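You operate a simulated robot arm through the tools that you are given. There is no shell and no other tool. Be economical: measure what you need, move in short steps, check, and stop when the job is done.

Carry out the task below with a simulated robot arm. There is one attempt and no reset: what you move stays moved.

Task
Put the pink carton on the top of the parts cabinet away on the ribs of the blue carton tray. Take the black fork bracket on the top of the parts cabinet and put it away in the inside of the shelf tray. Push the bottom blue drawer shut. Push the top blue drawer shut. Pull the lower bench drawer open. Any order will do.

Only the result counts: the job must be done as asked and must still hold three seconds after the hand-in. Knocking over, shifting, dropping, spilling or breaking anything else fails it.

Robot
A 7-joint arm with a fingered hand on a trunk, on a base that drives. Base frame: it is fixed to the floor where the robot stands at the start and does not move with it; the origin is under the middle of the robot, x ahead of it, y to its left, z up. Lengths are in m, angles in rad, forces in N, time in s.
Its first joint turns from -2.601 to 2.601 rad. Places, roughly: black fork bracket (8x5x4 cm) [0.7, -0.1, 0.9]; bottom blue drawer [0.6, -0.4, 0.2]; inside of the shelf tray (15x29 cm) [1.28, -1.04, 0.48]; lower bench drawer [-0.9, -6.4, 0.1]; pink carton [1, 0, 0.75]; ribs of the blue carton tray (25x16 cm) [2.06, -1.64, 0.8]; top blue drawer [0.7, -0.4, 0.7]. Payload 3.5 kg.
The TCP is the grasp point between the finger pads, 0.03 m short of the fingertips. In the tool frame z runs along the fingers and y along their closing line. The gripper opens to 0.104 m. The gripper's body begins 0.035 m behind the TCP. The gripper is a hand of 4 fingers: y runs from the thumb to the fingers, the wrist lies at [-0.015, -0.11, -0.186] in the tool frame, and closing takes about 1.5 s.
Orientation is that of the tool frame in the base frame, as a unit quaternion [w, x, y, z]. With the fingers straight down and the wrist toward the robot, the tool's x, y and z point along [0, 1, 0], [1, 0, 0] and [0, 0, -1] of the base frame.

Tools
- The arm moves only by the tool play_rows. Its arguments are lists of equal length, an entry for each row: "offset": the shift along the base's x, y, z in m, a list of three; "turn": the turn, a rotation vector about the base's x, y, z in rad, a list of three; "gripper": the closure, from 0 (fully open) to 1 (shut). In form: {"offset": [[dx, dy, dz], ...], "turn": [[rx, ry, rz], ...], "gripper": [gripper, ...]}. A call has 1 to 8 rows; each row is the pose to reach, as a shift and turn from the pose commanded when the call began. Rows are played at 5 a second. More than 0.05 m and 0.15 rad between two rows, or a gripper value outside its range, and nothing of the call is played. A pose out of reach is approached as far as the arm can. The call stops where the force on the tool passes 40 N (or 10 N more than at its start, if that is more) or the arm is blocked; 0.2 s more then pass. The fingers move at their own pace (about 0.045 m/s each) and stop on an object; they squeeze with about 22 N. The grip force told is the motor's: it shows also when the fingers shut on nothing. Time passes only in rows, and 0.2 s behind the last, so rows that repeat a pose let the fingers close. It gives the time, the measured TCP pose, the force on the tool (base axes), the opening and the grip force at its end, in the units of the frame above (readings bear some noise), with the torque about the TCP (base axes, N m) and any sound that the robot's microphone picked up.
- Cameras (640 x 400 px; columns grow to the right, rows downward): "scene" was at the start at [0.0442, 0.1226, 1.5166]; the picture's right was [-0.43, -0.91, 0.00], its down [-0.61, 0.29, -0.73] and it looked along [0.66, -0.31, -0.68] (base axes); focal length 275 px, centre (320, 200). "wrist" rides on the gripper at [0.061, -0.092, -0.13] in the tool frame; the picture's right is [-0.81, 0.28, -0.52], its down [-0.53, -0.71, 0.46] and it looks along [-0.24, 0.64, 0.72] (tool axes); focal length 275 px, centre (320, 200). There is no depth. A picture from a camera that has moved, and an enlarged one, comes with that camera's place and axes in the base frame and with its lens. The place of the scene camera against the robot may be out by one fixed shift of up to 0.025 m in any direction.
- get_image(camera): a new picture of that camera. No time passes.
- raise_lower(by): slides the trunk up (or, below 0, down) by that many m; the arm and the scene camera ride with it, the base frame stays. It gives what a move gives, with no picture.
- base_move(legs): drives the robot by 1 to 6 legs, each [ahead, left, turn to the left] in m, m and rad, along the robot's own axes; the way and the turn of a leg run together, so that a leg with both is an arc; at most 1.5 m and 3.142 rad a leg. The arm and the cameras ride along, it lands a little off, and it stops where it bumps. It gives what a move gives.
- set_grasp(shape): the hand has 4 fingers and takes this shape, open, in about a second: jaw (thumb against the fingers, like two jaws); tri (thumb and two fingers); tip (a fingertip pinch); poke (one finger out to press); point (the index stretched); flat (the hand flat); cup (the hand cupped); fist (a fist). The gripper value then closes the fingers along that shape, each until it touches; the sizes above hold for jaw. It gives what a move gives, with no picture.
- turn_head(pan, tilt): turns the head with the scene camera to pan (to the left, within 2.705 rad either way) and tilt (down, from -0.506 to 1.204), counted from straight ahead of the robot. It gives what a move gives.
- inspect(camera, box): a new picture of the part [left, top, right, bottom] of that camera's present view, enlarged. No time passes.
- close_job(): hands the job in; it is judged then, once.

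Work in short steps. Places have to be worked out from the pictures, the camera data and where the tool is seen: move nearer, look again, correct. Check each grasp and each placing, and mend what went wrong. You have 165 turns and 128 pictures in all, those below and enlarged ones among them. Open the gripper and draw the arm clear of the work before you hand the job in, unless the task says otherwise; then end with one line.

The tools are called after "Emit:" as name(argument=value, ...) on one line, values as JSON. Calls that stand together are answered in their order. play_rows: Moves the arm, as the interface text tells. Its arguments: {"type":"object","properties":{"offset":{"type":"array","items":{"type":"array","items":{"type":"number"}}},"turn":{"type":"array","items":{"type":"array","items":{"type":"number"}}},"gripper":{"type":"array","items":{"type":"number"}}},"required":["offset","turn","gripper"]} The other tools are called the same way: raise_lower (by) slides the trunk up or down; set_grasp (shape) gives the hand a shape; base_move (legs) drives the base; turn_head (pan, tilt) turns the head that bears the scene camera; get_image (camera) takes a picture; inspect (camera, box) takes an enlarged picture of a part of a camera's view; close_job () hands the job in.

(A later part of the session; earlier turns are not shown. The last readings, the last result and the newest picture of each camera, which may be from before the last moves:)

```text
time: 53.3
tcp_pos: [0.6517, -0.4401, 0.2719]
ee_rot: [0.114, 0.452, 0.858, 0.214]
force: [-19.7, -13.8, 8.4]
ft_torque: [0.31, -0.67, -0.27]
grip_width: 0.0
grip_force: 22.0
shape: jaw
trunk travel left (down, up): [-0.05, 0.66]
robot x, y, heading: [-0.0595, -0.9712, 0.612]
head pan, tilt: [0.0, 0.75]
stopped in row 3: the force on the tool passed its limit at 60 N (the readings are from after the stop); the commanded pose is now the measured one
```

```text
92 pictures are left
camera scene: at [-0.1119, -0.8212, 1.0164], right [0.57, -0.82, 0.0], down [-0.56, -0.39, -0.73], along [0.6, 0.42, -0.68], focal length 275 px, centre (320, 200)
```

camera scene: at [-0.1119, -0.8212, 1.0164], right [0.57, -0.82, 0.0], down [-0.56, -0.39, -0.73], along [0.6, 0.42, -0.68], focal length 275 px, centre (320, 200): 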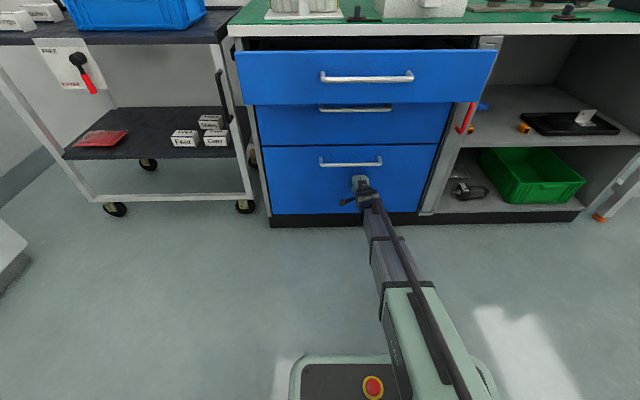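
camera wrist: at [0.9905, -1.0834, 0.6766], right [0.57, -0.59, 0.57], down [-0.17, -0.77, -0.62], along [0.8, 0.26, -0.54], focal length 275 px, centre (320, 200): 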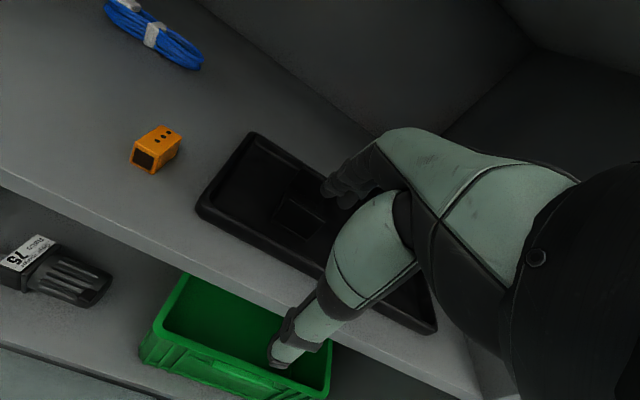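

Bottom drawer is shut. Back away, then raise to the top drawer.

Emit:
play_rows(offset=[[-0.03, -0.022, 0], [-0.06, -0.044, 0], [-0.09, -0.066, 0]], turn=[[0, 0, 0], [0, 0, 0], [0, 0, 0]], gripper=[1, 1, 1])

Emit:
base_move(legs=[[-0.22, 0, 0]])

Emit:
raise_lower(by=0.4)

Emit:
get_image(camera="scene")

Emit:
get_image(camera="wrist")

```text
time: 54.1
tcp_pos: [0.5608, -0.5051, 0.2699]
ee_rot: [0.114, 0.453, 0.858, 0.213]
force: [-0.2, -0.3, 0.3]
ft_torque: [-0.01, 0.0, -0.01]
grip_width: 0.0001
grip_force: 22.1
shape: jaw
trunk travel left (down, up): [-0.05, 0.66]
robot x, y, heading: [-0.0554, -0.9683, 0.61]
head pan, tilt: [0.0, 0.75]
```

```text
time: 55.8
tcp_pos: [0.3802, -0.6314, 0.2702]
ee_rot: [0.114, 0.452, 0.858, 0.214]
force: [0.4, -0.1, -0.4]
ft_torque: [0.0, 0.02, 0.02]
grip_width: 0.0
grip_force: 21.7
shape: jaw
trunk travel left (down, up): [-0.05, 0.66]
robot x, y, heading: [-0.2387, -1.0974, 0.619]
head pan, tilt: [0.0, 0.75]
```

```text
time: 59.6
tcp_pos: [0.3799, -0.6316, 0.6701]
ee_rot: [0.113, 0.452, 0.859, 0.214]
force: [0.9, -0.7, -0.8]
ft_torque: [-0.02, 0.02, -0.02]
grip_width: 0.0002
grip_force: 21.7
shape: jaw
trunk travel left (down, up): [-0.45, 0.26]
robot x, y, heading: [-0.2399, -1.0961, 0.617]
head pan, tilt: [0.0, 0.75]
```

```text
91 pictures are left
camera scene: at [-0.2918, -0.9478, 1.4162], right [0.58, -0.82, 0.0], down [-0.56, -0.39, -0.73], along [0.6, 0.42, -0.68], focal length 275 px, centre (320, 200)
```

scene: 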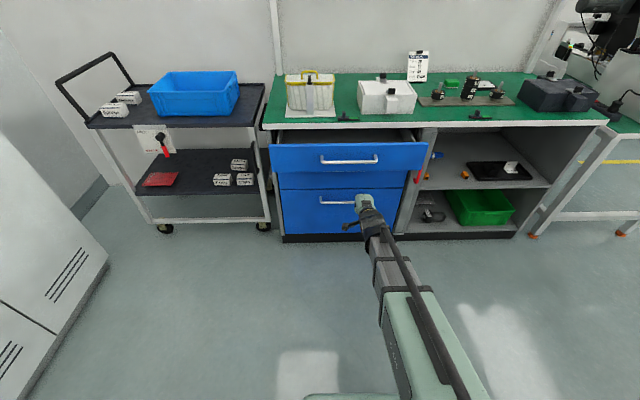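

```text
90 pictures are left
camera wrist: at [0.2267, -0.6604, 0.7421], right [0.46, -0.67, 0.59], down [-0.04, -0.67, -0.74], along [0.89, 0.31, -0.33], focal length 275 px, centre (320, 200)
```

wrist: 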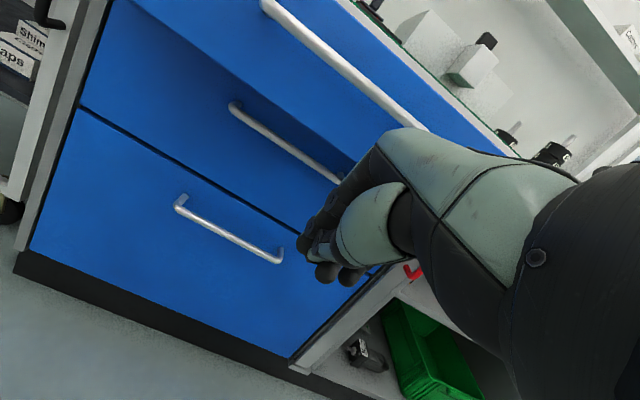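

Raise slightly, move 0.1 closer and push the top drawer.

Emit:
raise_lower(by=0.03)

Emit:
base_move(legs=[[0.1, 0, 0]])

Emit:
play_rows(offset=[[0.02, 0.015, 0], [0.04, 0.029, 0], [0.06, 0.043, 0], [0.08, 0.058, 0], [0.1, 0.072, 0], [0.12, 0.086, 0], [0.14, 0.1, 0], [0.16, 0.115, 0]], turn=[[0, 0, 0], [0, 0, 0], [0, 0, 0], [0, 0, 0], [0, 0, 0], [0, 0, 0], [0, 0, 0], [0, 0, 0]], gripper=[1, 1, 1, 1, 1, 1, 1, 1])

Emit:
get_image(camera="scene")

```text
time: 60.4
tcp_pos: [0.3793, -0.6318, 0.7003]
ee_rot: [0.114, 0.453, 0.858, 0.214]
force: [0.4, 0.1, 0.1]
ft_torque: [0.03, -0.01, 0.01]
grip_width: 0.0
grip_force: 22.2
shape: jaw
trunk travel left (down, up): [-0.48, 0.23]
robot x, y, heading: [-0.235, -1.0994, 0.618]
head pan, tilt: [0.0, 0.75]
```

```text
time: 61.5
tcp_pos: [0.46, -0.5735, 0.6997]
ee_rot: [0.114, 0.451, 0.859, 0.213]
force: [-0.1, -0.1, -0.6]
ft_torque: [0.02, -0.03, 0.0]
grip_width: 0.0
grip_force: 22.2
shape: jaw
trunk travel left (down, up): [-0.48, 0.23]
robot x, y, heading: [-0.1556, -1.0429, 0.613]
head pan, tilt: [0.0, 0.75]
```

```text
time: 63.4
tcp_pos: [0.6175, -0.462, 0.6977]
ee_rot: [0.112, 0.452, 0.86, 0.212]
force: [-5.3, -4.2, -1.6]
ft_torque: [0.22, -0.33, -0.07]
grip_width: 0.0
grip_force: 21.9
shape: jaw
trunk travel left (down, up): [-0.48, 0.23]
robot x, y, heading: [-0.1556, -1.0393, 0.615]
head pan, tilt: [0.0, 0.75]
stopped in row 8: the force on the tool passed its limit at 50 N (the readings are from after the stop); the commanded pose is now the measured one
```

```text
89 pictures are left
camera scene: at [-0.2103, -0.8902, 1.4463], right [0.58, -0.82, 0.0], down [-0.56, -0.39, -0.73], along [0.6, 0.42, -0.68], focal length 275 px, centre (320, 200)
```

scene: 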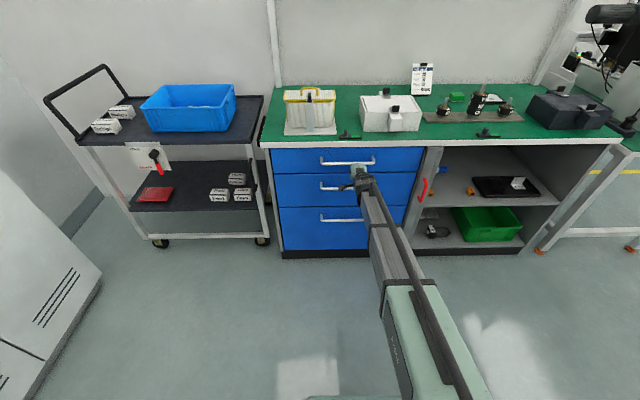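

It stopped hard at a depth consistent with closed (pushed via handle). Zoom to confirm.

Emit:
inspect(camera="scene", box=[240, 120, 440, 270])

```text
2.67 times, centred on (340, 195) of scene
camera zoom: at [-0.2103, -0.8902, 1.4463], right [0.58, -0.82, 0.0], down [-0.56, -0.39, -0.73], along [0.6, 0.42, -0.68], focal length 734 px, centre (267, 213)
```

zoom: 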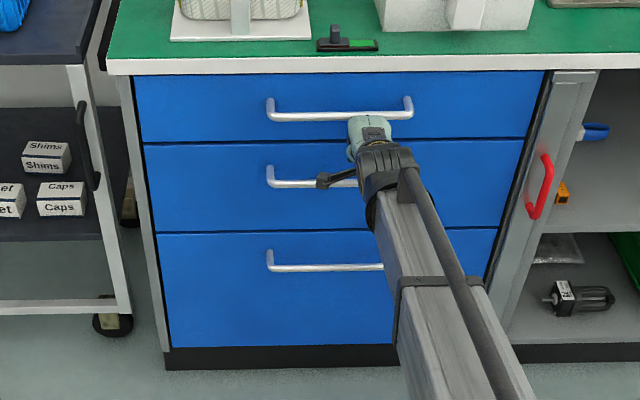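

All three are flush. Retract, straighten and raise the arm to go back for the pink carton (≈(0.937,0.017)).

Emit:
play_rows(offset=[[-0.04, -0.029, 0], [-0.07, -0.05, 0.02], [-0.09, -0.065, 0.06], [-0.1, -0.072, 0.1], [-0.11, -0.08, 0.14], [-0.12, -0.087, 0.18]], turn=[[0, 0, 0], [-0.057, 0.082, 0], [-0.114, 0.164, 0], [-0.171, 0.246, 0], [-0.228, 0.328, 0], [-0.285, 0.41, 0]], gripper=[0, 0, 0, 0, 0, 0])

Emit:
raise_lower(by=0.23)

Emit:
play_rows(offset=[[0, 0, 0.04], [0, 0, 0.08]], turn=[[0, 0, 0], [0, 0, 0]], gripper=[0, 0])

```text
time: 64.8
tcp_pos: [0.4963, -0.5477, 0.8796]
ee_rot: [-0.002, 0.465, 0.885, -0.009]
force: [0.1, 1.3, -0.3]
ft_torque: [0.02, 0.03, 0.01]
grip_width: 0.1038
grip_force: 0.2
shape: jaw
trunk travel left (down, up): [-0.48, 0.23]
robot x, y, heading: [-0.1557, -1.0414, 0.615]
head pan, tilt: [0.0, 0.75]
```

```text
time: 67.2
tcp_pos: [0.4978, -0.5473, 1.1069]
ee_rot: [-0.002, 0.464, 0.886, -0.006]
force: [-0.6, -0.7, -0.7]
ft_torque: [0.0, 0.01, 0.0]
grip_width: 0.1039
grip_force: 0.2
shape: jaw
trunk travel left (down, up): [-0.71, 0.0]
robot x, y, heading: [-0.157, -1.0382, 0.619]
head pan, tilt: [0.0, 0.75]
```

```text
time: 67.8
tcp_pos: [0.4977, -0.548, 1.1888]
ee_rot: [-0.002, 0.465, 0.885, -0.007]
force: [-0.3, 0.1, 0.2]
ft_torque: [0.01, -0.02, 0.01]
grip_width: 0.1038
grip_force: 0.0
shape: jaw
trunk travel left (down, up): [-0.71, 0.0]
robot x, y, heading: [-0.1575, -1.0398, 0.617]
head pan, tilt: [0.0, 0.75]
```

Drive back to the starting spot facing the carton.

Emit:
base_move(legs=[[-0.2, 0, -0.617], [0, 1.1, 0], [0.33, 0, 0]])

Emit:
get_image(camera="wrist")

Emit:
get_image(camera="scene")

```text
time: 77.0
tcp_pos: [0.8229, 0.0326, 1.189]
ee_rot: [-0.005, 0.712, 0.702, -0.006]
force: [0.2, -0.8, 0.7]
ft_torque: [0.01, 0.04, 0.0]
grip_width: 0.1038
grip_force: 0.1
shape: jaw
trunk travel left (down, up): [-0.71, 0.0]
robot x, y, heading: [0.0025, 0.0164, -0.004]
head pan, tilt: [0.0, 0.75]
```

```text
87 pictures are left
camera wrist: at [0.7322, 0.0979, 1.3198], right [0.27, -0.81, 0.52], down [-0.73, -0.52, -0.44], along [0.63, -0.26, -0.73], focal length 275 px, centre (320, 200)
```

wrist: 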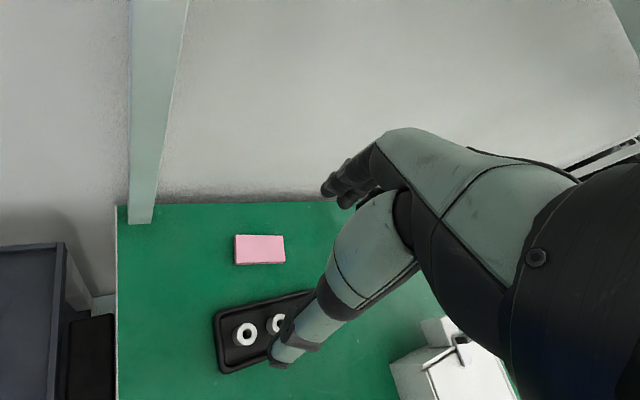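

```text
86 pictures are left
camera scene: at [0.0565, 0.1713, 1.6762], right [0.0, -1.0, 0.0], down [-0.68, 0.0, -0.73], along [0.73, 0.0, -0.68], focal length 275 px, centre (320, 200)
```

scene: 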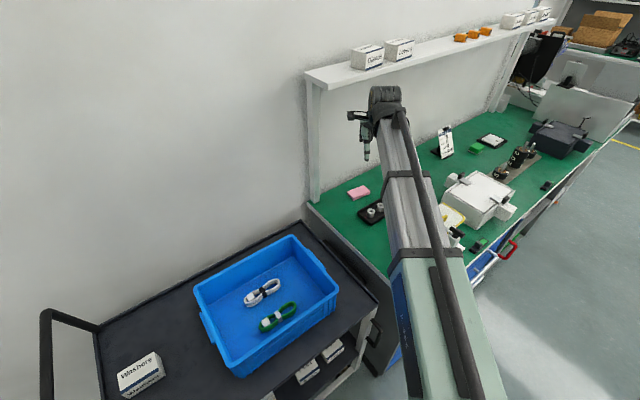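

Carton centre ≈(0.939,0.017), ~9×4.5 cm, short axis ≈+28°. I rotate the hand, lower to z≈1.0, and move over it.

Emit:
play_rows(offset=[[0, 0, -0.04], [0, 0, -0.08], [0, 0, -0.12], [0.03, -0.004, -0.16], [0.06, -0.008, -0.19], [0.09, -0.012, -0.19], [0.116, -0.016, -0.19]], turn=[[0, 0, 0.13], [0, 0, 0.26], [0, 0, 0.39], [0, 0, 0.53], [0, 0, 0.53], [0, 0, 0.53], [0, 0, 0.53]], gripper=[0.3, 0.3, 0.3, 0.3, 0.3, 0.3, 0.3])

Emit:
get_image(camera="wrist")

```text
refused: row 4 steps farther than a row can; nothing moved
```

```text
85 pictures are left
camera wrist: at [0.7322, 0.0979, 1.3198], right [0.27, -0.81, 0.52], down [-0.73, -0.52, -0.44], along [0.63, -0.26, -0.73], focal length 275 px, centre (320, 200)
```

wrist: 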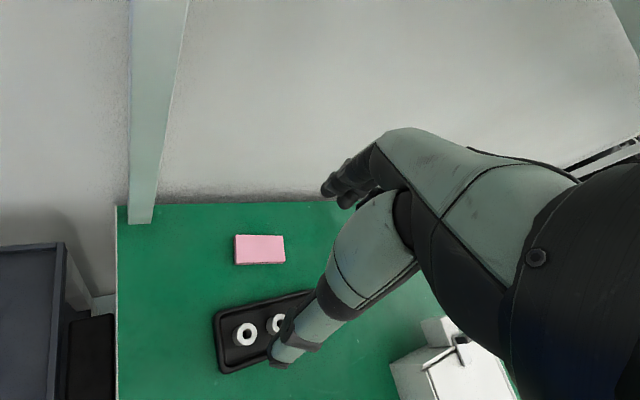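

One row was too large; replay with smaller steps.

Emit:
play_rows(offset=[[0, 0, -0.04], [0, 0, -0.08], [0, 0, -0.12], [0.02, -0.002, -0.15], [0.04, -0.006, -0.18], [0.08, -0.012, -0.19], [0.116, -0.016, -0.19]], turn=[[0, 0, 0.13], [0, 0, 0.26], [0, 0, 0.39], [0, 0, 0.53], [0, 0, 0.53], [0, 0, 0.53], [0, 0, 0.53]], gripper=[0.3, 0.3, 0.3, 0.3, 0.3, 0.3, 0.3])

Emit:
get_image(camera="wrist")

```text
time: 78.6
tcp_pos: [0.9393, 0.0176, 0.9965]
ee_rot: [-0.002, 0.503, 0.864, -0.007]
force: [-0.7, 0.3, -0.3]
ft_torque: [0.01, 0.04, -0.01]
grip_width: 0.0732
grip_force: 0.0
shape: jaw
trunk travel left (down, up): [-0.71, 0.0]
robot x, y, heading: [0.0025, 0.0146, 0.001]
head pan, tilt: [0.0, 0.75]
```

```text
84 pictures are left
camera wrist: at [0.8303, 0.0287, 1.1288], right [0.65, -0.56, 0.52], down [-0.36, -0.82, -0.44], along [0.67, 0.1, -0.73], focal length 275 px, centre (320, 200)
```

wrist: 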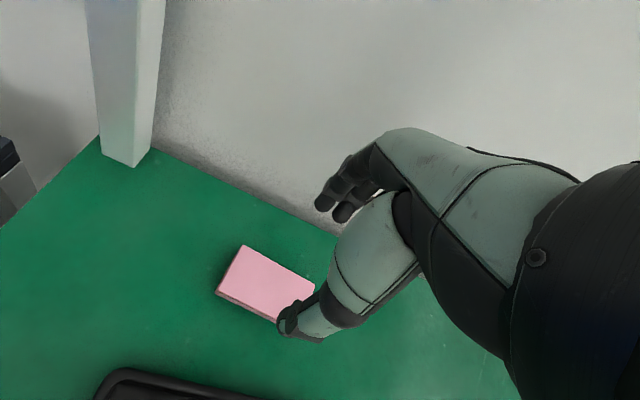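

Aligned with the carton. Descend and close.

Emit:
play_rows(offset=[[-0.003, -0.002, -0.04], [-0.003, -0.002, -0.08], [-0.003, -0.002, -0.098], [-0.003, -0.002, -0.098]], turn=[[0, 0, 0], [0, 0, 0], [0, 0, 0], [0, 0, 0]], gripper=[0.3, 0.3, 0.3, 0.3])

Emit:
get_image(camera="wrist")

```text
time: 79.6
tcp_pos: [0.9343, 0.0162, 0.8999]
ee_rot: [-0.002, 0.504, 0.864, -0.007]
force: [-1.2, 0.1, -0.6]
ft_torque: [0.0, 0.0, 0.0]
grip_width: 0.0731
grip_force: 0.1
shape: jaw
trunk travel left (down, up): [-0.71, 0.0]
robot x, y, heading: [0.0054, 0.0129, -0.005]
head pan, tilt: [0.0, 0.75]
```

```text
83 pictures are left
camera wrist: at [0.8243, 0.0274, 1.031], right [0.64, -0.56, 0.52], down [-0.36, -0.82, -0.44], along [0.67, 0.1, -0.73], focal length 275 px, centre (320, 200)
```

wrist: 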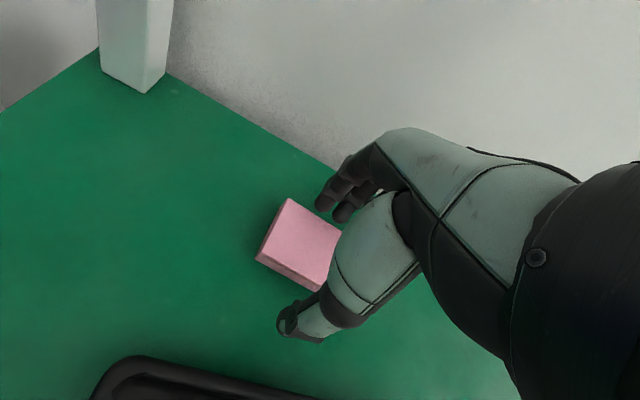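

Carton lies between the fingers. Close.

Emit:
play_rows(offset=[[0, 0, 0], [0, 0, 0], [0, 0, 0], [0, 0, 0], [0, 0, 0], [0, 0, 0]], turn=[[0, 0, 0], [0, 0, 0], [0, 0, 0], [0, 0, 0], [0, 0, 0], [0, 0, 0]], gripper=[1, 1, 1, 1, 1, 1])

Emit:
play_rows(offset=[[0, 0, 0.03], [0, 0, 0.07], [0, 0, 0.11], [0, 0, 0.15], [-0.03, 0, 0.18], [-0.06, 0, 0.21], [-0.09, 0, 0.24], [-0.13, 0, 0.26]], turn=[[0, 0, 0], [0, 0, 0], [0, 0, 0], [0, 0, 0], [0, 0, 0], [0, 0, 0], [0, 0, 0], [0, 0, 0]], gripper=[1, 1, 1, 1, 1, 1, 1, 1])

Emit:
get_image(camera="wrist")

```text
time: 81.0
tcp_pos: [0.9336, 0.0166, 0.8996]
ee_rot: [-0.003, 0.504, 0.864, -0.007]
force: [0.3, -0.1, -0.1]
ft_torque: [-0.01, 0.03, 0.03]
grip_width: 0.0
grip_force: 22.2
shape: jaw
trunk travel left (down, up): [-0.71, 0.0]
robot x, y, heading: [0.0021, 0.0139, -0.006]
head pan, tilt: [0.0, 0.75]
```

```text
time: 82.8
tcp_pos: [0.8038, 0.014, 1.1619]
ee_rot: [-0.002, 0.504, 0.864, -0.007]
force: [-0.7, 0.1, 0.4]
ft_torque: [-0.01, 0.03, 0.02]
grip_width: 0.0
grip_force: 21.8
shape: jaw
trunk travel left (down, up): [-0.71, 0.0]
robot x, y, heading: [0.0009, 0.0145, -0.001]
head pan, tilt: [0.0, 0.75]
```

```text
82 pictures are left
camera wrist: at [0.6955, 0.0251, 1.2929], right [0.64, -0.56, 0.52], down [-0.36, -0.82, -0.44], along [0.67, 0.1, -0.73], focal length 275 px, centre (320, 200)
```

wrist: 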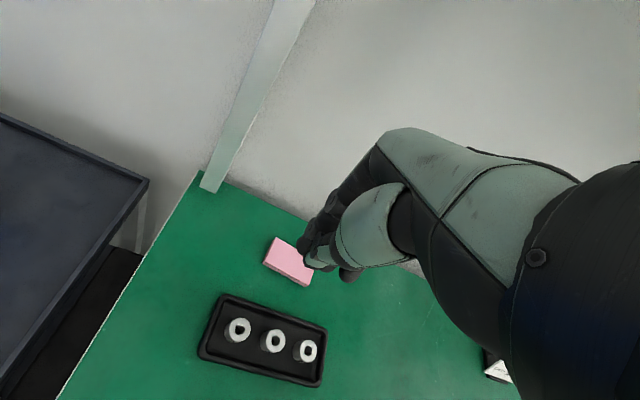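

Missed: the fingers closed above the carton. Re-triangulating gives carton top ≈0.865 (table ≈0.845), centre (0.946,0.013), unmoved. Go back over it and reach lower.

Emit:
play_rows(offset=[[0.04, 0, -0.02], [0.08, 0, -0.04], [0.12, 0, -0.06], [0.142, 0, -0.1], [0.142, 0, -0.14], [0.142, 0, -0.18], [0.142, 0, -0.22], [0.142, 0, -0.25]], turn=[[0, 0, 0], [0, 0, 0], [0, 0, 0], [0, 0, 0], [0, 0, 0], [0, 0, 0], [0, 0, 0], [0, 0, 0]], gripper=[0.2, 0.2, 0.2, 0.2, 0.2, 0.2, 0.2, 0.2])

Emit:
play_rows(offset=[[0, 0, -0.015], [0, 0, -0.027], [0, 0, -0.034], [0, 0, -0.036]], turn=[[0, 0, 0], [0, 0, 0], [0, 0, 0], [0, 0, 0]], gripper=[0.2, 0.2, 0.2, 0.2])

Emit:
get_image(camera="wrist")

```text
time: 84.6
tcp_pos: [0.9463, 0.0142, 0.9105]
ee_rot: [-0.002, 0.503, 0.864, -0.006]
force: [-0.4, 0.7, -0.4]
ft_torque: [0.01, -0.01, -0.02]
grip_width: 0.0831
grip_force: 0.0
shape: jaw
trunk travel left (down, up): [-0.71, 0.0]
robot x, y, heading: [0.0037, 0.0101, -0.001]
head pan, tilt: [0.0, 0.75]
```

```text
time: 85.6
tcp_pos: [0.9442, 0.0148, 0.88]
ee_rot: [0.0, 0.503, 0.864, -0.004]
force: [-0.7, -2.8, 25.3]
ft_torque: [0.54, -1.14, -0.09]
grip_width: 0.0823
grip_force: 0.1
shape: jaw
trunk travel left (down, up): [-0.71, 0.0]
robot x, y, heading: [0.003, 0.0127, 0.004]
head pan, tilt: [0.0, 0.75]
```

```text
81 pictures are left
camera wrist: at [0.8352, 0.0251, 1.0105], right [0.64, -0.57, 0.52], down [-0.36, -0.82, -0.45], along [0.68, 0.1, -0.73], focal length 275 px, centre (320, 200)
```

wrist: 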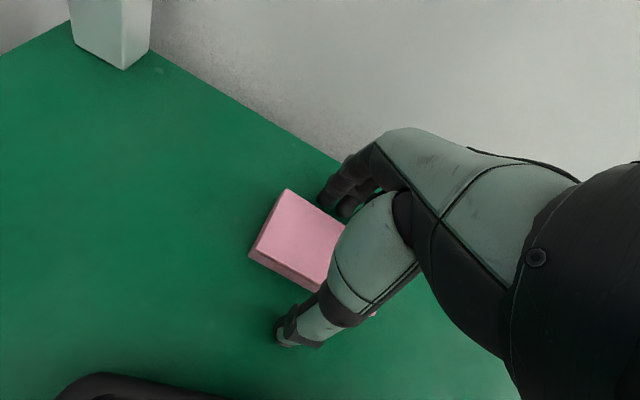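

Fingertips touch the table at TCP 0.88. Lift 4 mm and close.

Emit:
play_rows(offset=[[0, 0, 0.006], [0, 0, 0.006], [0, 0, 0.006], [0, 0, 0.006], [0, 0, 0.006], [0, 0, 0.006], [0, 0, 0.006]], turn=[[0, 0, 0], [0, 0, 0], [0, 0, 0], [0, 0, 0], [0, 0, 0], [0, 0, 0], [0, 0, 0]], gripper=[0.2, 1, 1, 1, 1, 1, 1])

Emit:
get_image(camera="wrist")

```text
time: 87.2
tcp_pos: [0.946, 0.0155, 0.8808]
ee_rot: [-0.001, 0.503, 0.864, -0.008]
force: [1.4, 1.4, 2.8]
ft_torque: [0.14, -0.21, 0.07]
grip_width: 0.0495
grip_force: 21.9
shape: jaw
trunk travel left (down, up): [-0.71, 0.0]
robot x, y, heading: [0.0007, 0.0135, -0.003]
head pan, tilt: [0.0, 0.75]
```

```text
80 pictures are left
camera wrist: at [0.8367, 0.0257, 1.0127], right [0.64, -0.56, 0.52], down [-0.36, -0.82, -0.44], along [0.67, 0.1, -0.73], focal length 275 px, centre (320, 200)
```

wrist: 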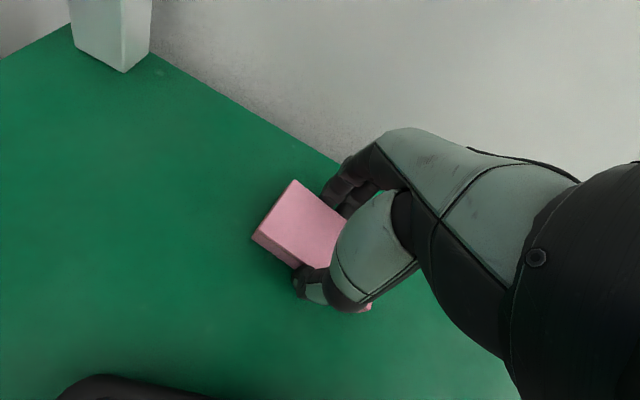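

Gripped at 50 mm. Lift and retreat.

Emit:
play_rows(offset=[[0, 0, 0.03], [0, 0, 0.07], [0, 0, 0.11], [0, 0, 0.15], [-0.03, 0, 0.18], [-0.06, 0, 0.21], [-0.09, 0, 0.24], [-0.13, 0, 0.26]], turn=[[0, 0, 0], [0, 0, 0], [0, 0, 0], [0, 0, 0], [0, 0, 0], [0, 0, 0], [0, 0, 0], [0, 0, 0]], gripper=[1, 1, 1, 1, 1, 1, 1, 1])

Emit:
get_image(camera="wrist")

```text
time: 89.0
tcp_pos: [0.8157, 0.0137, 1.1404]
ee_rot: [-0.002, 0.503, 0.864, -0.007]
force: [0.4, -0.6, -0.8]
ft_torque: [-0.03, -0.02, 0.0]
grip_width: 0.0485
grip_force: 22.2
shape: jaw
trunk travel left (down, up): [-0.71, 0.0]
robot x, y, heading: [0.003, 0.0113, -0.002]
head pan, tilt: [0.0, 0.75]
```

```text
79 pictures are left
camera wrist: at [0.7065, 0.0247, 1.272], right [0.64, -0.56, 0.52], down [-0.36, -0.82, -0.44], along [0.67, 0.1, -0.73], focal length 275 px, centre (320, 200)
```

wrist: 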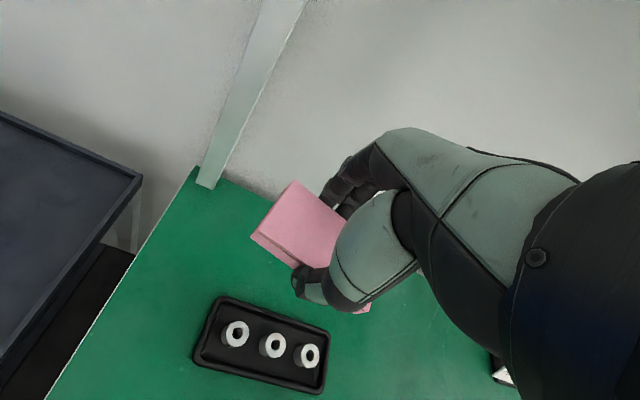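

Carton held. Retract and raise the arm, square the hand, then drive along the bench toward the carton tray.

Emit:
play_rows(offset=[[-0.03, 0, 0.02], [-0.06, 0, 0.04], [-0.09, 0, 0.06], [-0.12, 0, 0.08], [-0.15, 0, 0.1]], turn=[[0, 0, -0.1], [0, 0, -0.21], [0, 0, -0.32], [0, 0, -0.43], [0, 0, -0.53]], gripper=[1, 1, 1, 1, 1])

Emit:
base_move(legs=[[-0.35, 0, 0], [0, -1.0, 0], [0, 0, 0.617], [0.3, 0, 0], [0, -0.9, 0]])

Emit:
turn_head(pan=-0.5, tilt=0.6)

Emit:
get_image(camera="scene")

```text
time: 90.2
tcp_pos: [0.6652, 0.0161, 1.2408]
ee_rot: [-0.004, 0.713, 0.701, -0.007]
force: [0.0, -0.6, 0.3]
ft_torque: [0.01, -0.01, -0.01]
grip_width: 0.0485
grip_force: 22.3
shape: jaw
trunk travel left (down, up): [-0.71, 0.0]
robot x, y, heading: [0.0039, 0.0111, 0.003]
head pan, tilt: [0.0, 0.75]
```

```text
time: 105.0
tcp_pos: [0.9691, -1.1498, 1.2419]
ee_rot: [-0.001, 0.462, 0.887, -0.007]
force: [0.5, -0.1, -0.4]
ft_torque: [0.01, -0.01, -0.01]
grip_width: 0.0485
grip_force: 22.0
shape: jaw
trunk travel left (down, up): [-0.71, 0.0]
robot x, y, heading: [0.4287, -1.54, 0.622]
head pan, tilt: [0.0, 0.75]
```

```text
time: 105.9
tcp_pos: [0.968, -1.1498, 1.2407]
ee_rot: [-0.002, 0.46, 0.888, -0.007]
force: [-0.3, 0.2, -0.3]
ft_torque: [-0.01, -0.01, 0.01]
grip_width: 0.0486
grip_force: 22.2
shape: jaw
trunk travel left (down, up): [-0.71, 0.0]
robot x, y, heading: [0.4289, -1.5406, 0.63]
head pan, tilt: [-0.499, 0.6]
```

```text
78 pictures are left
camera scene: at [0.3983, -1.4287, 1.6891], right [0.13, -0.99, 0.0], down [-0.56, -0.07, -0.82], along [0.82, 0.1, -0.57], focal length 275 px, centre (320, 200)
```

scene: 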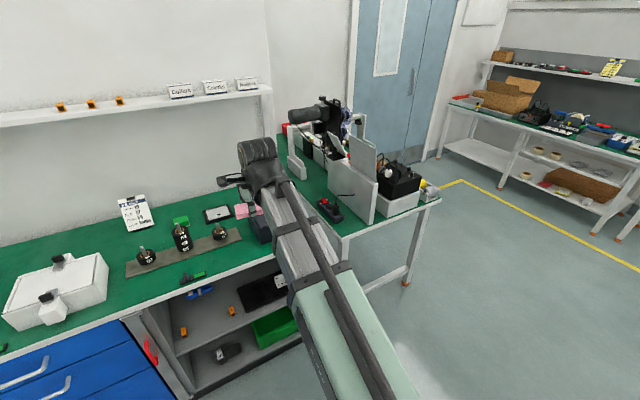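

Zoom on the second table where the tray should be.

Emit:
inspect(camera="scene", box=[280, 90, 460, 240])

```text
2.67 times, centred on (370, 165) of scene
camera zoom: at [0.3983, -1.4287, 1.6891], right [0.13, -0.99, 0.0], down [-0.56, -0.07, -0.82], along [0.82, 0.1, -0.57], focal length 734 px, centre (187, 293)
```

zoom: 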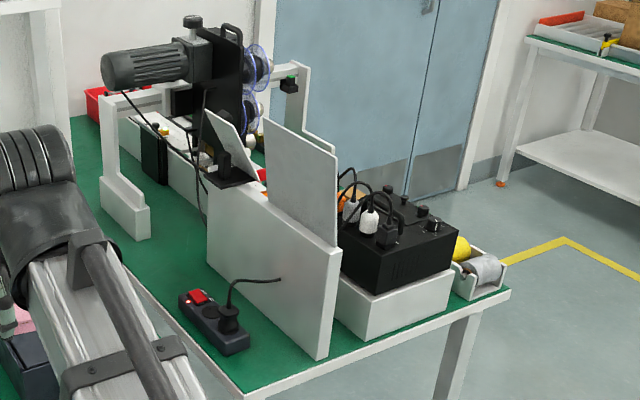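

I'll turn to face along the aisle so the arm leads clear of the panels, and drive past the second table to see its far side.

Emit:
base_move(legs=[[0.27, 0, 0], [0, 0, -1.56], [0.9, 0, 0]])

Emit:
turn_head(pan=1.1, tilt=0.6)

Emit:
get_image(camera="scene")

```text
time: 116.0
tcp_pos: [1.5498, -2.6599, 1.2421]
ee_rot: [-0.006, 0.955, 0.296, -0.003]
force: [-0.6, -0.3, -0.7]
ft_torque: [0.0, 0.02, 0.01]
grip_width: 0.0483
grip_force: 22.2
shape: jaw
trunk travel left (down, up): [-0.71, 0.0]
robot x, y, heading: [1.1663, -2.1161, -0.959]
head pan, tilt: [-0.499, 0.6]
```

```text
time: 117.7
tcp_pos: [1.5489, -2.6587, 1.242]
ee_rot: [-0.006, 0.955, 0.296, -0.004]
force: [-0.3, 0.2, -0.3]
ft_torque: [0.01, 0.04, 0.01]
grip_width: 0.048
grip_force: 21.8
shape: jaw
trunk travel left (down, up): [-0.71, 0.0]
robot x, y, heading: [1.167, -2.1192, -0.96]
head pan, tilt: [1.1, 0.6]
```

```text
76 pictures are left
camera scene: at [1.38, -1.9839, 1.6891], right [0.14, -0.99, 0.0], down [-0.56, -0.08, -0.83], along [0.82, 0.12, -0.56], focal length 275 px, centre (320, 200)
```

scene: 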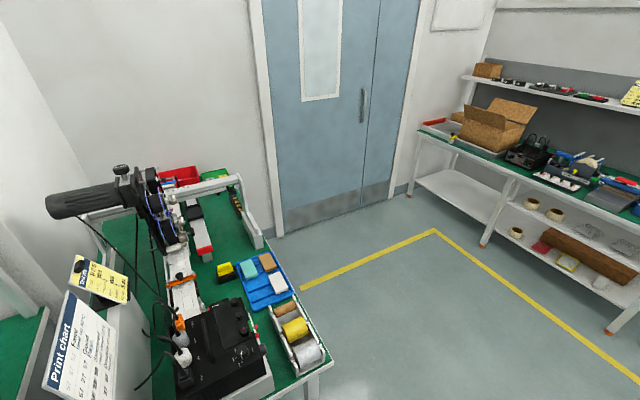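

Found the blue carton tray on the far-right of the second table. Zoom.

Emit:
inspect(camera="scene", box=[200, 230, 320, 330])

```text
4.00 times, centred on (260, 280) of scene
camera zoom: at [1.38, -1.9839, 1.6891], right [0.14, -0.99, 0.0], down [-0.56, -0.08, -0.83], along [0.82, 0.12, -0.56], focal length 1101 px, centre (560, -120)
```

zoom: 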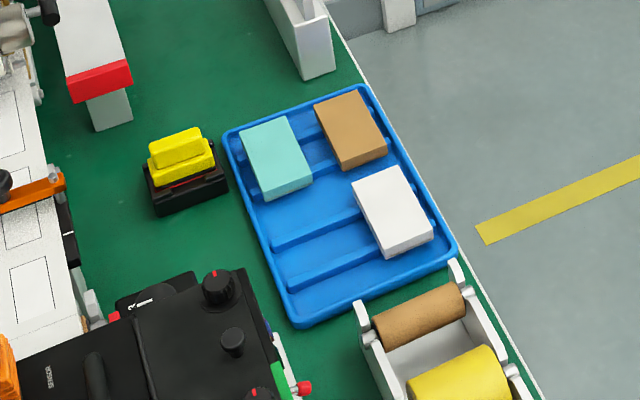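

Tray ≈ z 0.80; free slot centre ≈(2.02,-1.66), carton long axis must run along the bench-depth direction. I'll approach from the table's right end, facing back along it.

Emit:
base_move(legs=[[1.15, 0, 0], [0, 0, 1.574], [0, 0, 1.574]])

Emit:
turn_head(pan=-0.6, tilt=0.6)

Emit:
get_image(camera="scene")

```text
time: 131.1
tcp_pos: [1.4174, -2.5094, 1.2423]
ee_rot: [0.004, -0.31, 0.951, -0.006]
force: [-0.2, 0.7, -0.1]
ft_torque: [0.01, 0.02, -0.04]
grip_width: 0.0476
grip_force: 21.6
shape: jaw
trunk travel left (down, up): [-0.71, 0.0]
robot x, y, heading: [1.8173, -3.0382, 2.208]
head pan, tilt: [1.1, 0.6]
```

```text
time: 132.8
tcp_pos: [1.4184, -2.5089, 1.2404]
ee_rot: [0.004, -0.31, 0.951, -0.006]
force: [0.2, -0.3, -0.4]
ft_torque: [0.02, -0.03, 0.0]
grip_width: 0.0475
grip_force: 21.9
shape: jaw
trunk travel left (down, up): [-0.71, 0.0]
robot x, y, heading: [1.8145, -3.0369, 2.212]
head pan, tilt: [-0.6, 0.6]
```

```text
74 pictures are left
camera scene: at [1.7184, -3.0995, 1.6891], right [1.0, 0.04, 0.0], down [0.02, -0.56, -0.83], along [-0.03, 0.82, -0.56], focal length 275 px, centre (320, 200)
```

scene: 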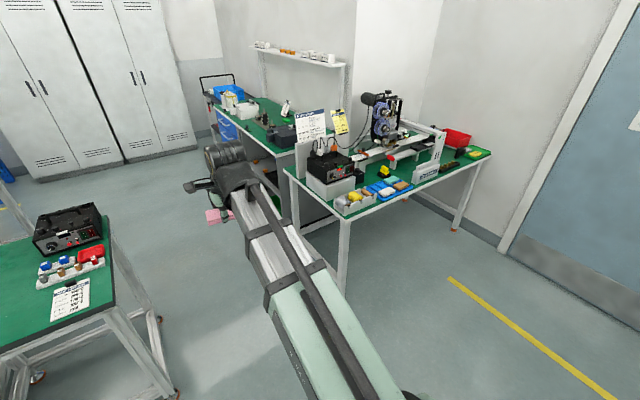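

Strafe right so the tray is straight ahead, then look.

Emit:
base_move(legs=[[0, -0.97, -0.02]])

Emit:
turn_head(pan=0.1, tilt=0.75)

Emit:
get_image(camera="scene")

Emit:
get_image(camera="wrist")

```text
time: 137.9
tcp_pos: [2.2051, -1.9252, 1.2407]
ee_rot: [0.003, -0.307, 0.952, -0.006]
force: [-0.7, -0.3, 0.4]
ft_torque: [0.02, -0.01, 0.01]
grip_width: 0.0474
grip_force: 22.2
shape: jaw
trunk travel left (down, up): [-0.71, 0.0]
robot x, y, heading: [2.6033, -2.4576, 2.207]
head pan, tilt: [-0.6, 0.6]
```

```text
time: 139.0
tcp_pos: [2.2057, -1.9256, 1.2417]
ee_rot: [0.004, -0.307, 0.952, -0.007]
force: [-0.7, 0.0, 0.4]
ft_torque: [-0.03, 0.0, -0.02]
grip_width: 0.0473
grip_force: 21.9
shape: jaw
trunk travel left (down, up): [-0.71, 0.0]
robot x, y, heading: [2.6007, -2.4587, 2.204]
head pan, tilt: [0.099, 0.75]
```

```text
73 pictures are left
camera scene: at [2.4497, -2.544, 1.6763], right [0.74, 0.67, 0.0], down [0.46, -0.51, -0.73], along [-0.49, 0.54, -0.68], focal length 275 px, centre (320, 200)
```

scene: 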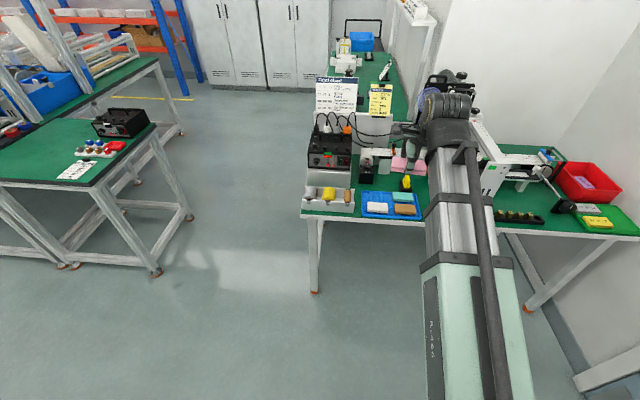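

```text
72 pictures are left
camera wrist: at [2.207, -2.0327, 1.373], right [0.49, 0.7, 0.52], down [0.85, -0.27, -0.44], along [-0.17, 0.66, -0.73], focal length 275 px, centre (320, 200)
```

wrist: 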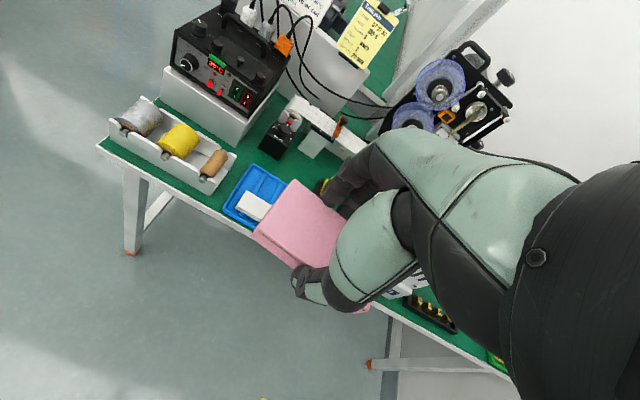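

Lateral alignment is right; forward 0.34 m remains. Drive 0.22 m, then look again.

Emit:
base_move(legs=[[0.22, 0, 0]])

Emit:
get_image(camera="wrist")

Emit:
inspect(camera="scene", box=[280, 120, 480, 270])

```text
time: 140.7
tcp_pos: [2.0749, -1.7437, 1.2409]
ee_rot: [0.004, -0.305, 0.952, -0.007]
force: [0.3, 0.1, -0.5]
ft_torque: [-0.04, -0.02, -0.04]
grip_width: 0.0473
grip_force: 22.1
shape: jaw
trunk travel left (down, up): [-0.71, 0.0]
robot x, y, heading: [2.4692, -2.276, 2.205]
head pan, tilt: [0.099, 0.75]
```

```text
71 pictures are left
camera wrist: at [2.0757, -1.8512, 1.3725], right [0.49, 0.7, 0.52], down [0.85, -0.28, -0.44], along [-0.17, 0.66, -0.73], focal length 275 px, centre (320, 200)
```

wrist: 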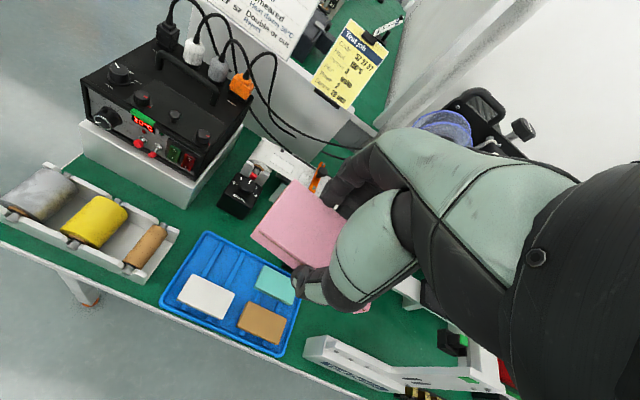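

```text
2.67 times, centred on (380, 195) of scene
camera zoom: at [2.3167, -2.3631, 1.6762], right [0.74, 0.67, 0.0], down [0.46, -0.51, -0.73], along [-0.49, 0.54, -0.68], focal length 734 px, centre (160, 213)
```

zoom: 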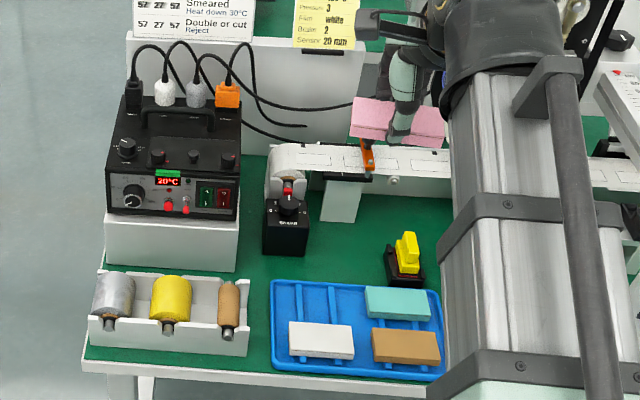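

Working in the tray frame, the best carton centre is ≈(2.002,-1.657), leaving ~2 cm for thumb and fingers each side. Move over it and lower with the trunk.

Emit:
play_rows(offset=[[-0.024, 0.029, 0], [-0.048, 0.058, 0], [-0.073, 0.087, 0]], turn=[[0, 0, 0], [0, 0, 0], [0, 0, 0]], gripper=[1, 1, 1])

Emit:
raise_lower(by=-0.27)

Emit:
get_image(camera="wrist")

Emit:
inspect(camera="scene", box=[260, 50, 480, 220])

```text
time: 141.5
tcp_pos: [2.0017, -1.6576, 1.2428]
ee_rot: [0.004, -0.305, 0.952, -0.007]
force: [-0.8, 0.0, -0.4]
ft_torque: [0.0, 0.03, 0.0]
grip_width: 0.0473
grip_force: 22.3
shape: jaw
trunk travel left (down, up): [-0.71, 0.0]
robot x, y, heading: [2.469, -2.2804, 2.201]
head pan, tilt: [0.099, 0.75]
```

```text
time: 144.2
tcp_pos: [2.002, -1.6592, 0.9729]
ee_rot: [0.003, -0.305, 0.952, -0.006]
force: [0.3, 0.4, 0.2]
ft_torque: [-0.01, 0.01, 0.0]
grip_width: 0.0473
grip_force: 22.0
shape: jaw
trunk travel left (down, up): [-0.44, 0.27]
robot x, y, heading: [2.4708, -2.2749, 2.202]
head pan, tilt: [0.099, 0.75]
```

```text
69 pictures are left
camera wrist: at [2.0033, -1.7667, 1.1045], right [0.49, 0.7, 0.52], down [0.85, -0.28, -0.44], along [-0.17, 0.66, -0.73], focal length 275 px, centre (320, 200)
```

wrist: 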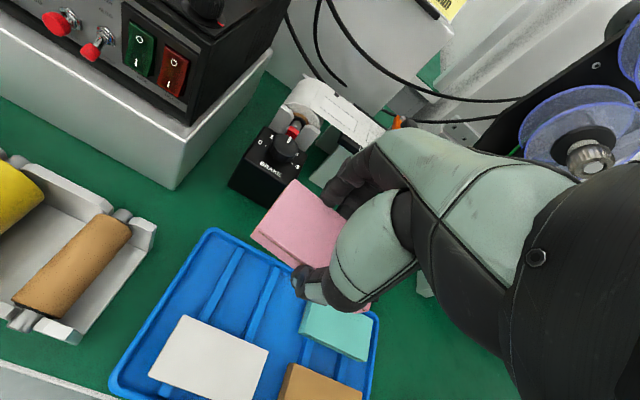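

```text
2.35 times, centred on (370, 135) of scene
camera zoom: at [2.3176, -2.3642, 1.4063], right [0.74, 0.67, 0.0], down [0.46, -0.51, -0.73], along [-0.49, 0.54, -0.68], focal length 648 px, centre (202, 353)
```

zoom: 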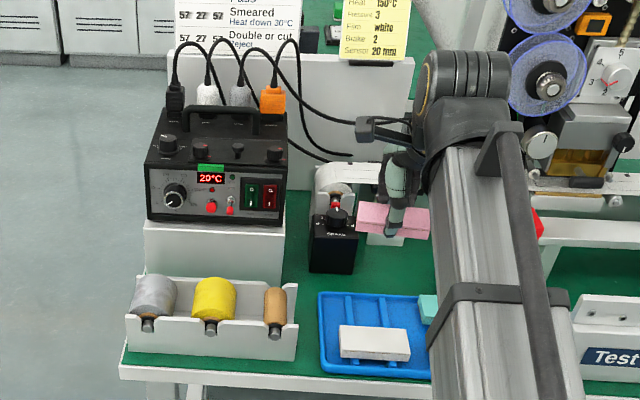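

Measured: thumb pushed the carton ~1.2 cm toward the fingers, so I shift the TCP back accordingly to (2.009,-1.667) and lower to just above the ribs.

Emit:
play_rows(offset=[[0.007, -0.008, -0.03], [0.007, -0.008, -0.06], [0.007, -0.008, -0.085], [0.007, -0.008, -0.1]], turn=[[0, 0, 0], [0, 0, 0], [0, 0, 0], [0, 0, 0]], gripper=[1, 1, 1, 1])

Emit:
get_image(camera="wrist")

Emit:
inspect(camera="scene", box=[300, 80, 440, 190])

```text
time: 145.2
tcp_pos: [2.0089, -1.6673, 0.8722]
ee_rot: [0.003, -0.305, 0.952, -0.005]
force: [-0.3, -0.2, -0.1]
ft_torque: [0.0, -0.02, -0.02]
grip_width: 0.0474
grip_force: 22.2
shape: jaw
trunk travel left (down, up): [-0.44, 0.27]
robot x, y, heading: [2.4686, -2.2742, 2.199]
head pan, tilt: [0.099, 0.75]
```

```text
67 pictures are left
camera wrist: at [2.0104, -1.7751, 1.0036], right [0.49, 0.7, 0.52], down [0.85, -0.28, -0.44], along [-0.17, 0.66, -0.73], focal length 275 px, centre (320, 200)
```

wrist: 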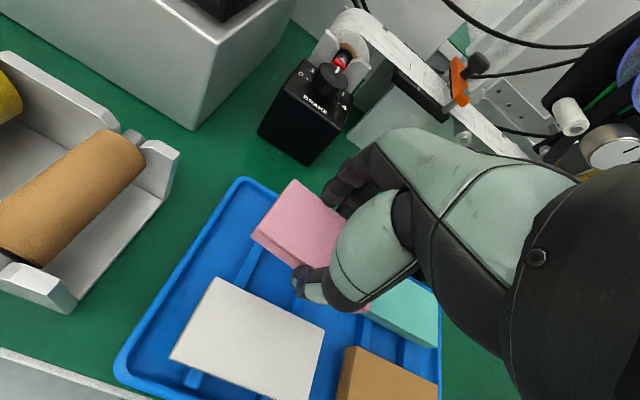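

```text
3.64 times, centred on (370, 135) of scene
camera zoom: at [2.3175, -2.3642, 1.4063], right [0.74, 0.67, 0.0], down [0.46, -0.51, -0.73], along [-0.49, 0.54, -0.68], focal length 1001 px, centre (138, 436)
```

zoom: 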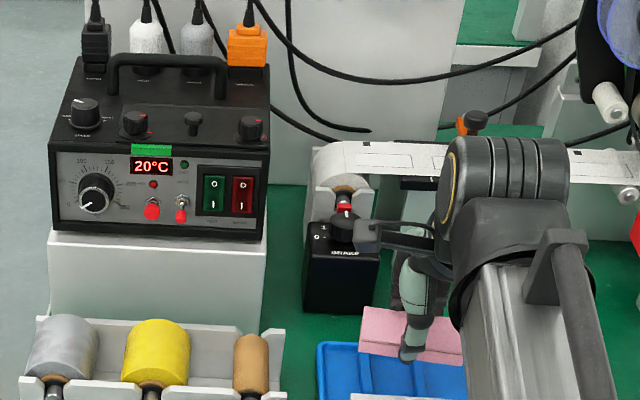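

Clear of neighbours. Lower slowly until contact.

Emit:
play_rows(offset=[[0, 0, -0.01], [0, 0, -0.02], [0, 0, -0.027], [0, 0, -0.032], [0, 0, -0.036]], turn=[[0, 0, 0], [0, 0, 0], [0, 0, 0], [0, 0, 0], [0, 0, 0]], gripper=[1, 1, 1, 1, 1])

Emit:
get_image(camera="wrist")

```text
time: 146.4
tcp_pos: [2.0103, -1.6678, 0.8362]
ee_rot: [0.003, -0.305, 0.952, -0.006]
force: [-0.4, 0.0, -0.3]
ft_torque: [0.0, 0.01, -0.01]
grip_width: 0.0473
grip_force: 21.8
shape: jaw
trunk travel left (down, up): [-0.44, 0.27]
robot x, y, heading: [2.4652, -2.2779, 2.208]
head pan, tilt: [0.099, 0.75]
```

```text
65 pictures are left
camera wrist: at [2.0105, -1.7753, 0.9681], right [0.49, 0.7, 0.52], down [0.85, -0.28, -0.44], along [-0.17, 0.66, -0.73], focal length 275 px, centre (320, 200)
```

wrist: 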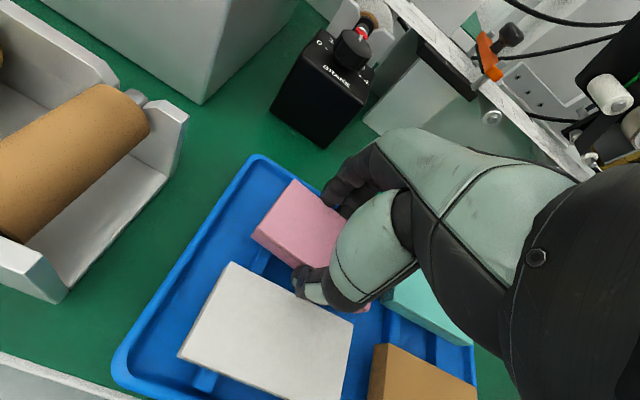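

No contact yet; continue slowly.

Emit:
play_rows(offset=[[0, 0, -0.004], [0, 0, -0.008], [0, 0, -0.012], [0, 0, -0.016], [0, 0, -0.02]], turn=[[0, 0, 0], [0, 0, 0], [0, 0, 0], [0, 0, 0], [0, 0, 0]], gripper=[1, 1, 1, 1, 1])

Emit:
get_image(camera="wrist")

```text
time: 147.8
tcp_pos: [2.009, -1.6677, 0.8219]
ee_rot: [0.001, -0.305, 0.952, 0.0]
force: [1.3, -2.8, 25.1]
ft_torque: [0.05, 0.03, 0.02]
grip_width: 0.0485
grip_force: 21.8
shape: jaw
trunk travel left (down, up): [-0.44, 0.27]
robot x, y, heading: [2.4661, -2.2721, 2.198]
head pan, tilt: [0.099, 0.75]
stopped in row 5: the force on the tool passed its limit at 41 N (the readings are from after the stop); the commanded pose is now the measured one
```

```text
64 pictures are left
camera wrist: at [2.011, -1.7761, 0.9536], right [0.5, 0.7, 0.52], down [0.85, -0.27, -0.45], along [-0.17, 0.67, -0.73], focal length 275 px, centre (320, 200)
```

wrist: 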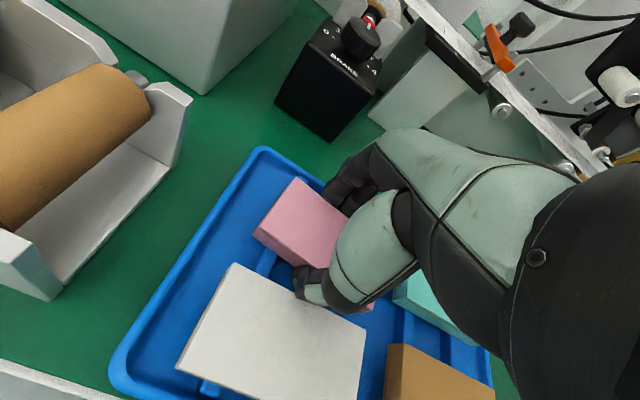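

Seated on the ribs. Open slightly, then lift straight up.

Emit:
play_rows(offset=[[0, 0, 0.003], [0, 0, 0.003], [0, 0, 0.003], [0, 0, 0.003]], turn=[[0, 0, 0], [0, 0, 0], [0, 0, 0], [0, 0, 0]], gripper=[0.9, 0.43, 0.43, 0.43])

Emit:
get_image(camera="wrist")

```text
time: 148.8
tcp_pos: [2.0078, -1.6659, 0.8225]
ee_rot: [0.002, -0.304, 0.953, -0.003]
force: [-0.1, 0.5, 6.3]
ft_torque: [0.26, 0.01, 0.0]
grip_width: 0.0589
grip_force: 0.0
shape: jaw
trunk travel left (down, up): [-0.44, 0.27]
robot x, y, heading: [2.4702, -2.2779, 2.204]
head pan, tilt: [0.099, 0.75]
```

```text
63 pictures are left
camera wrist: at [2.0102, -1.7746, 0.9534], right [0.5, 0.7, 0.52], down [0.85, -0.27, -0.45], along [-0.17, 0.66, -0.73], focal length 275 px, centre (320, 200)
```

wrist: 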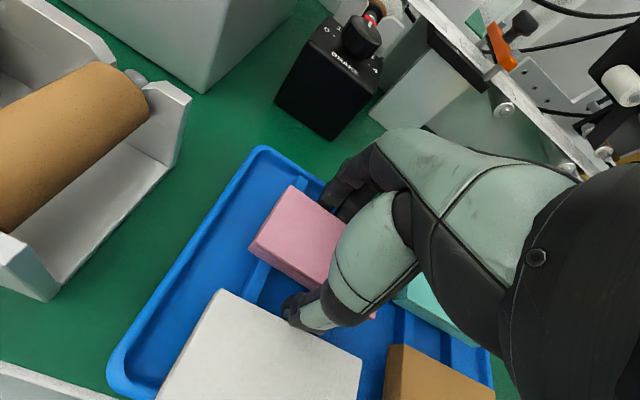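

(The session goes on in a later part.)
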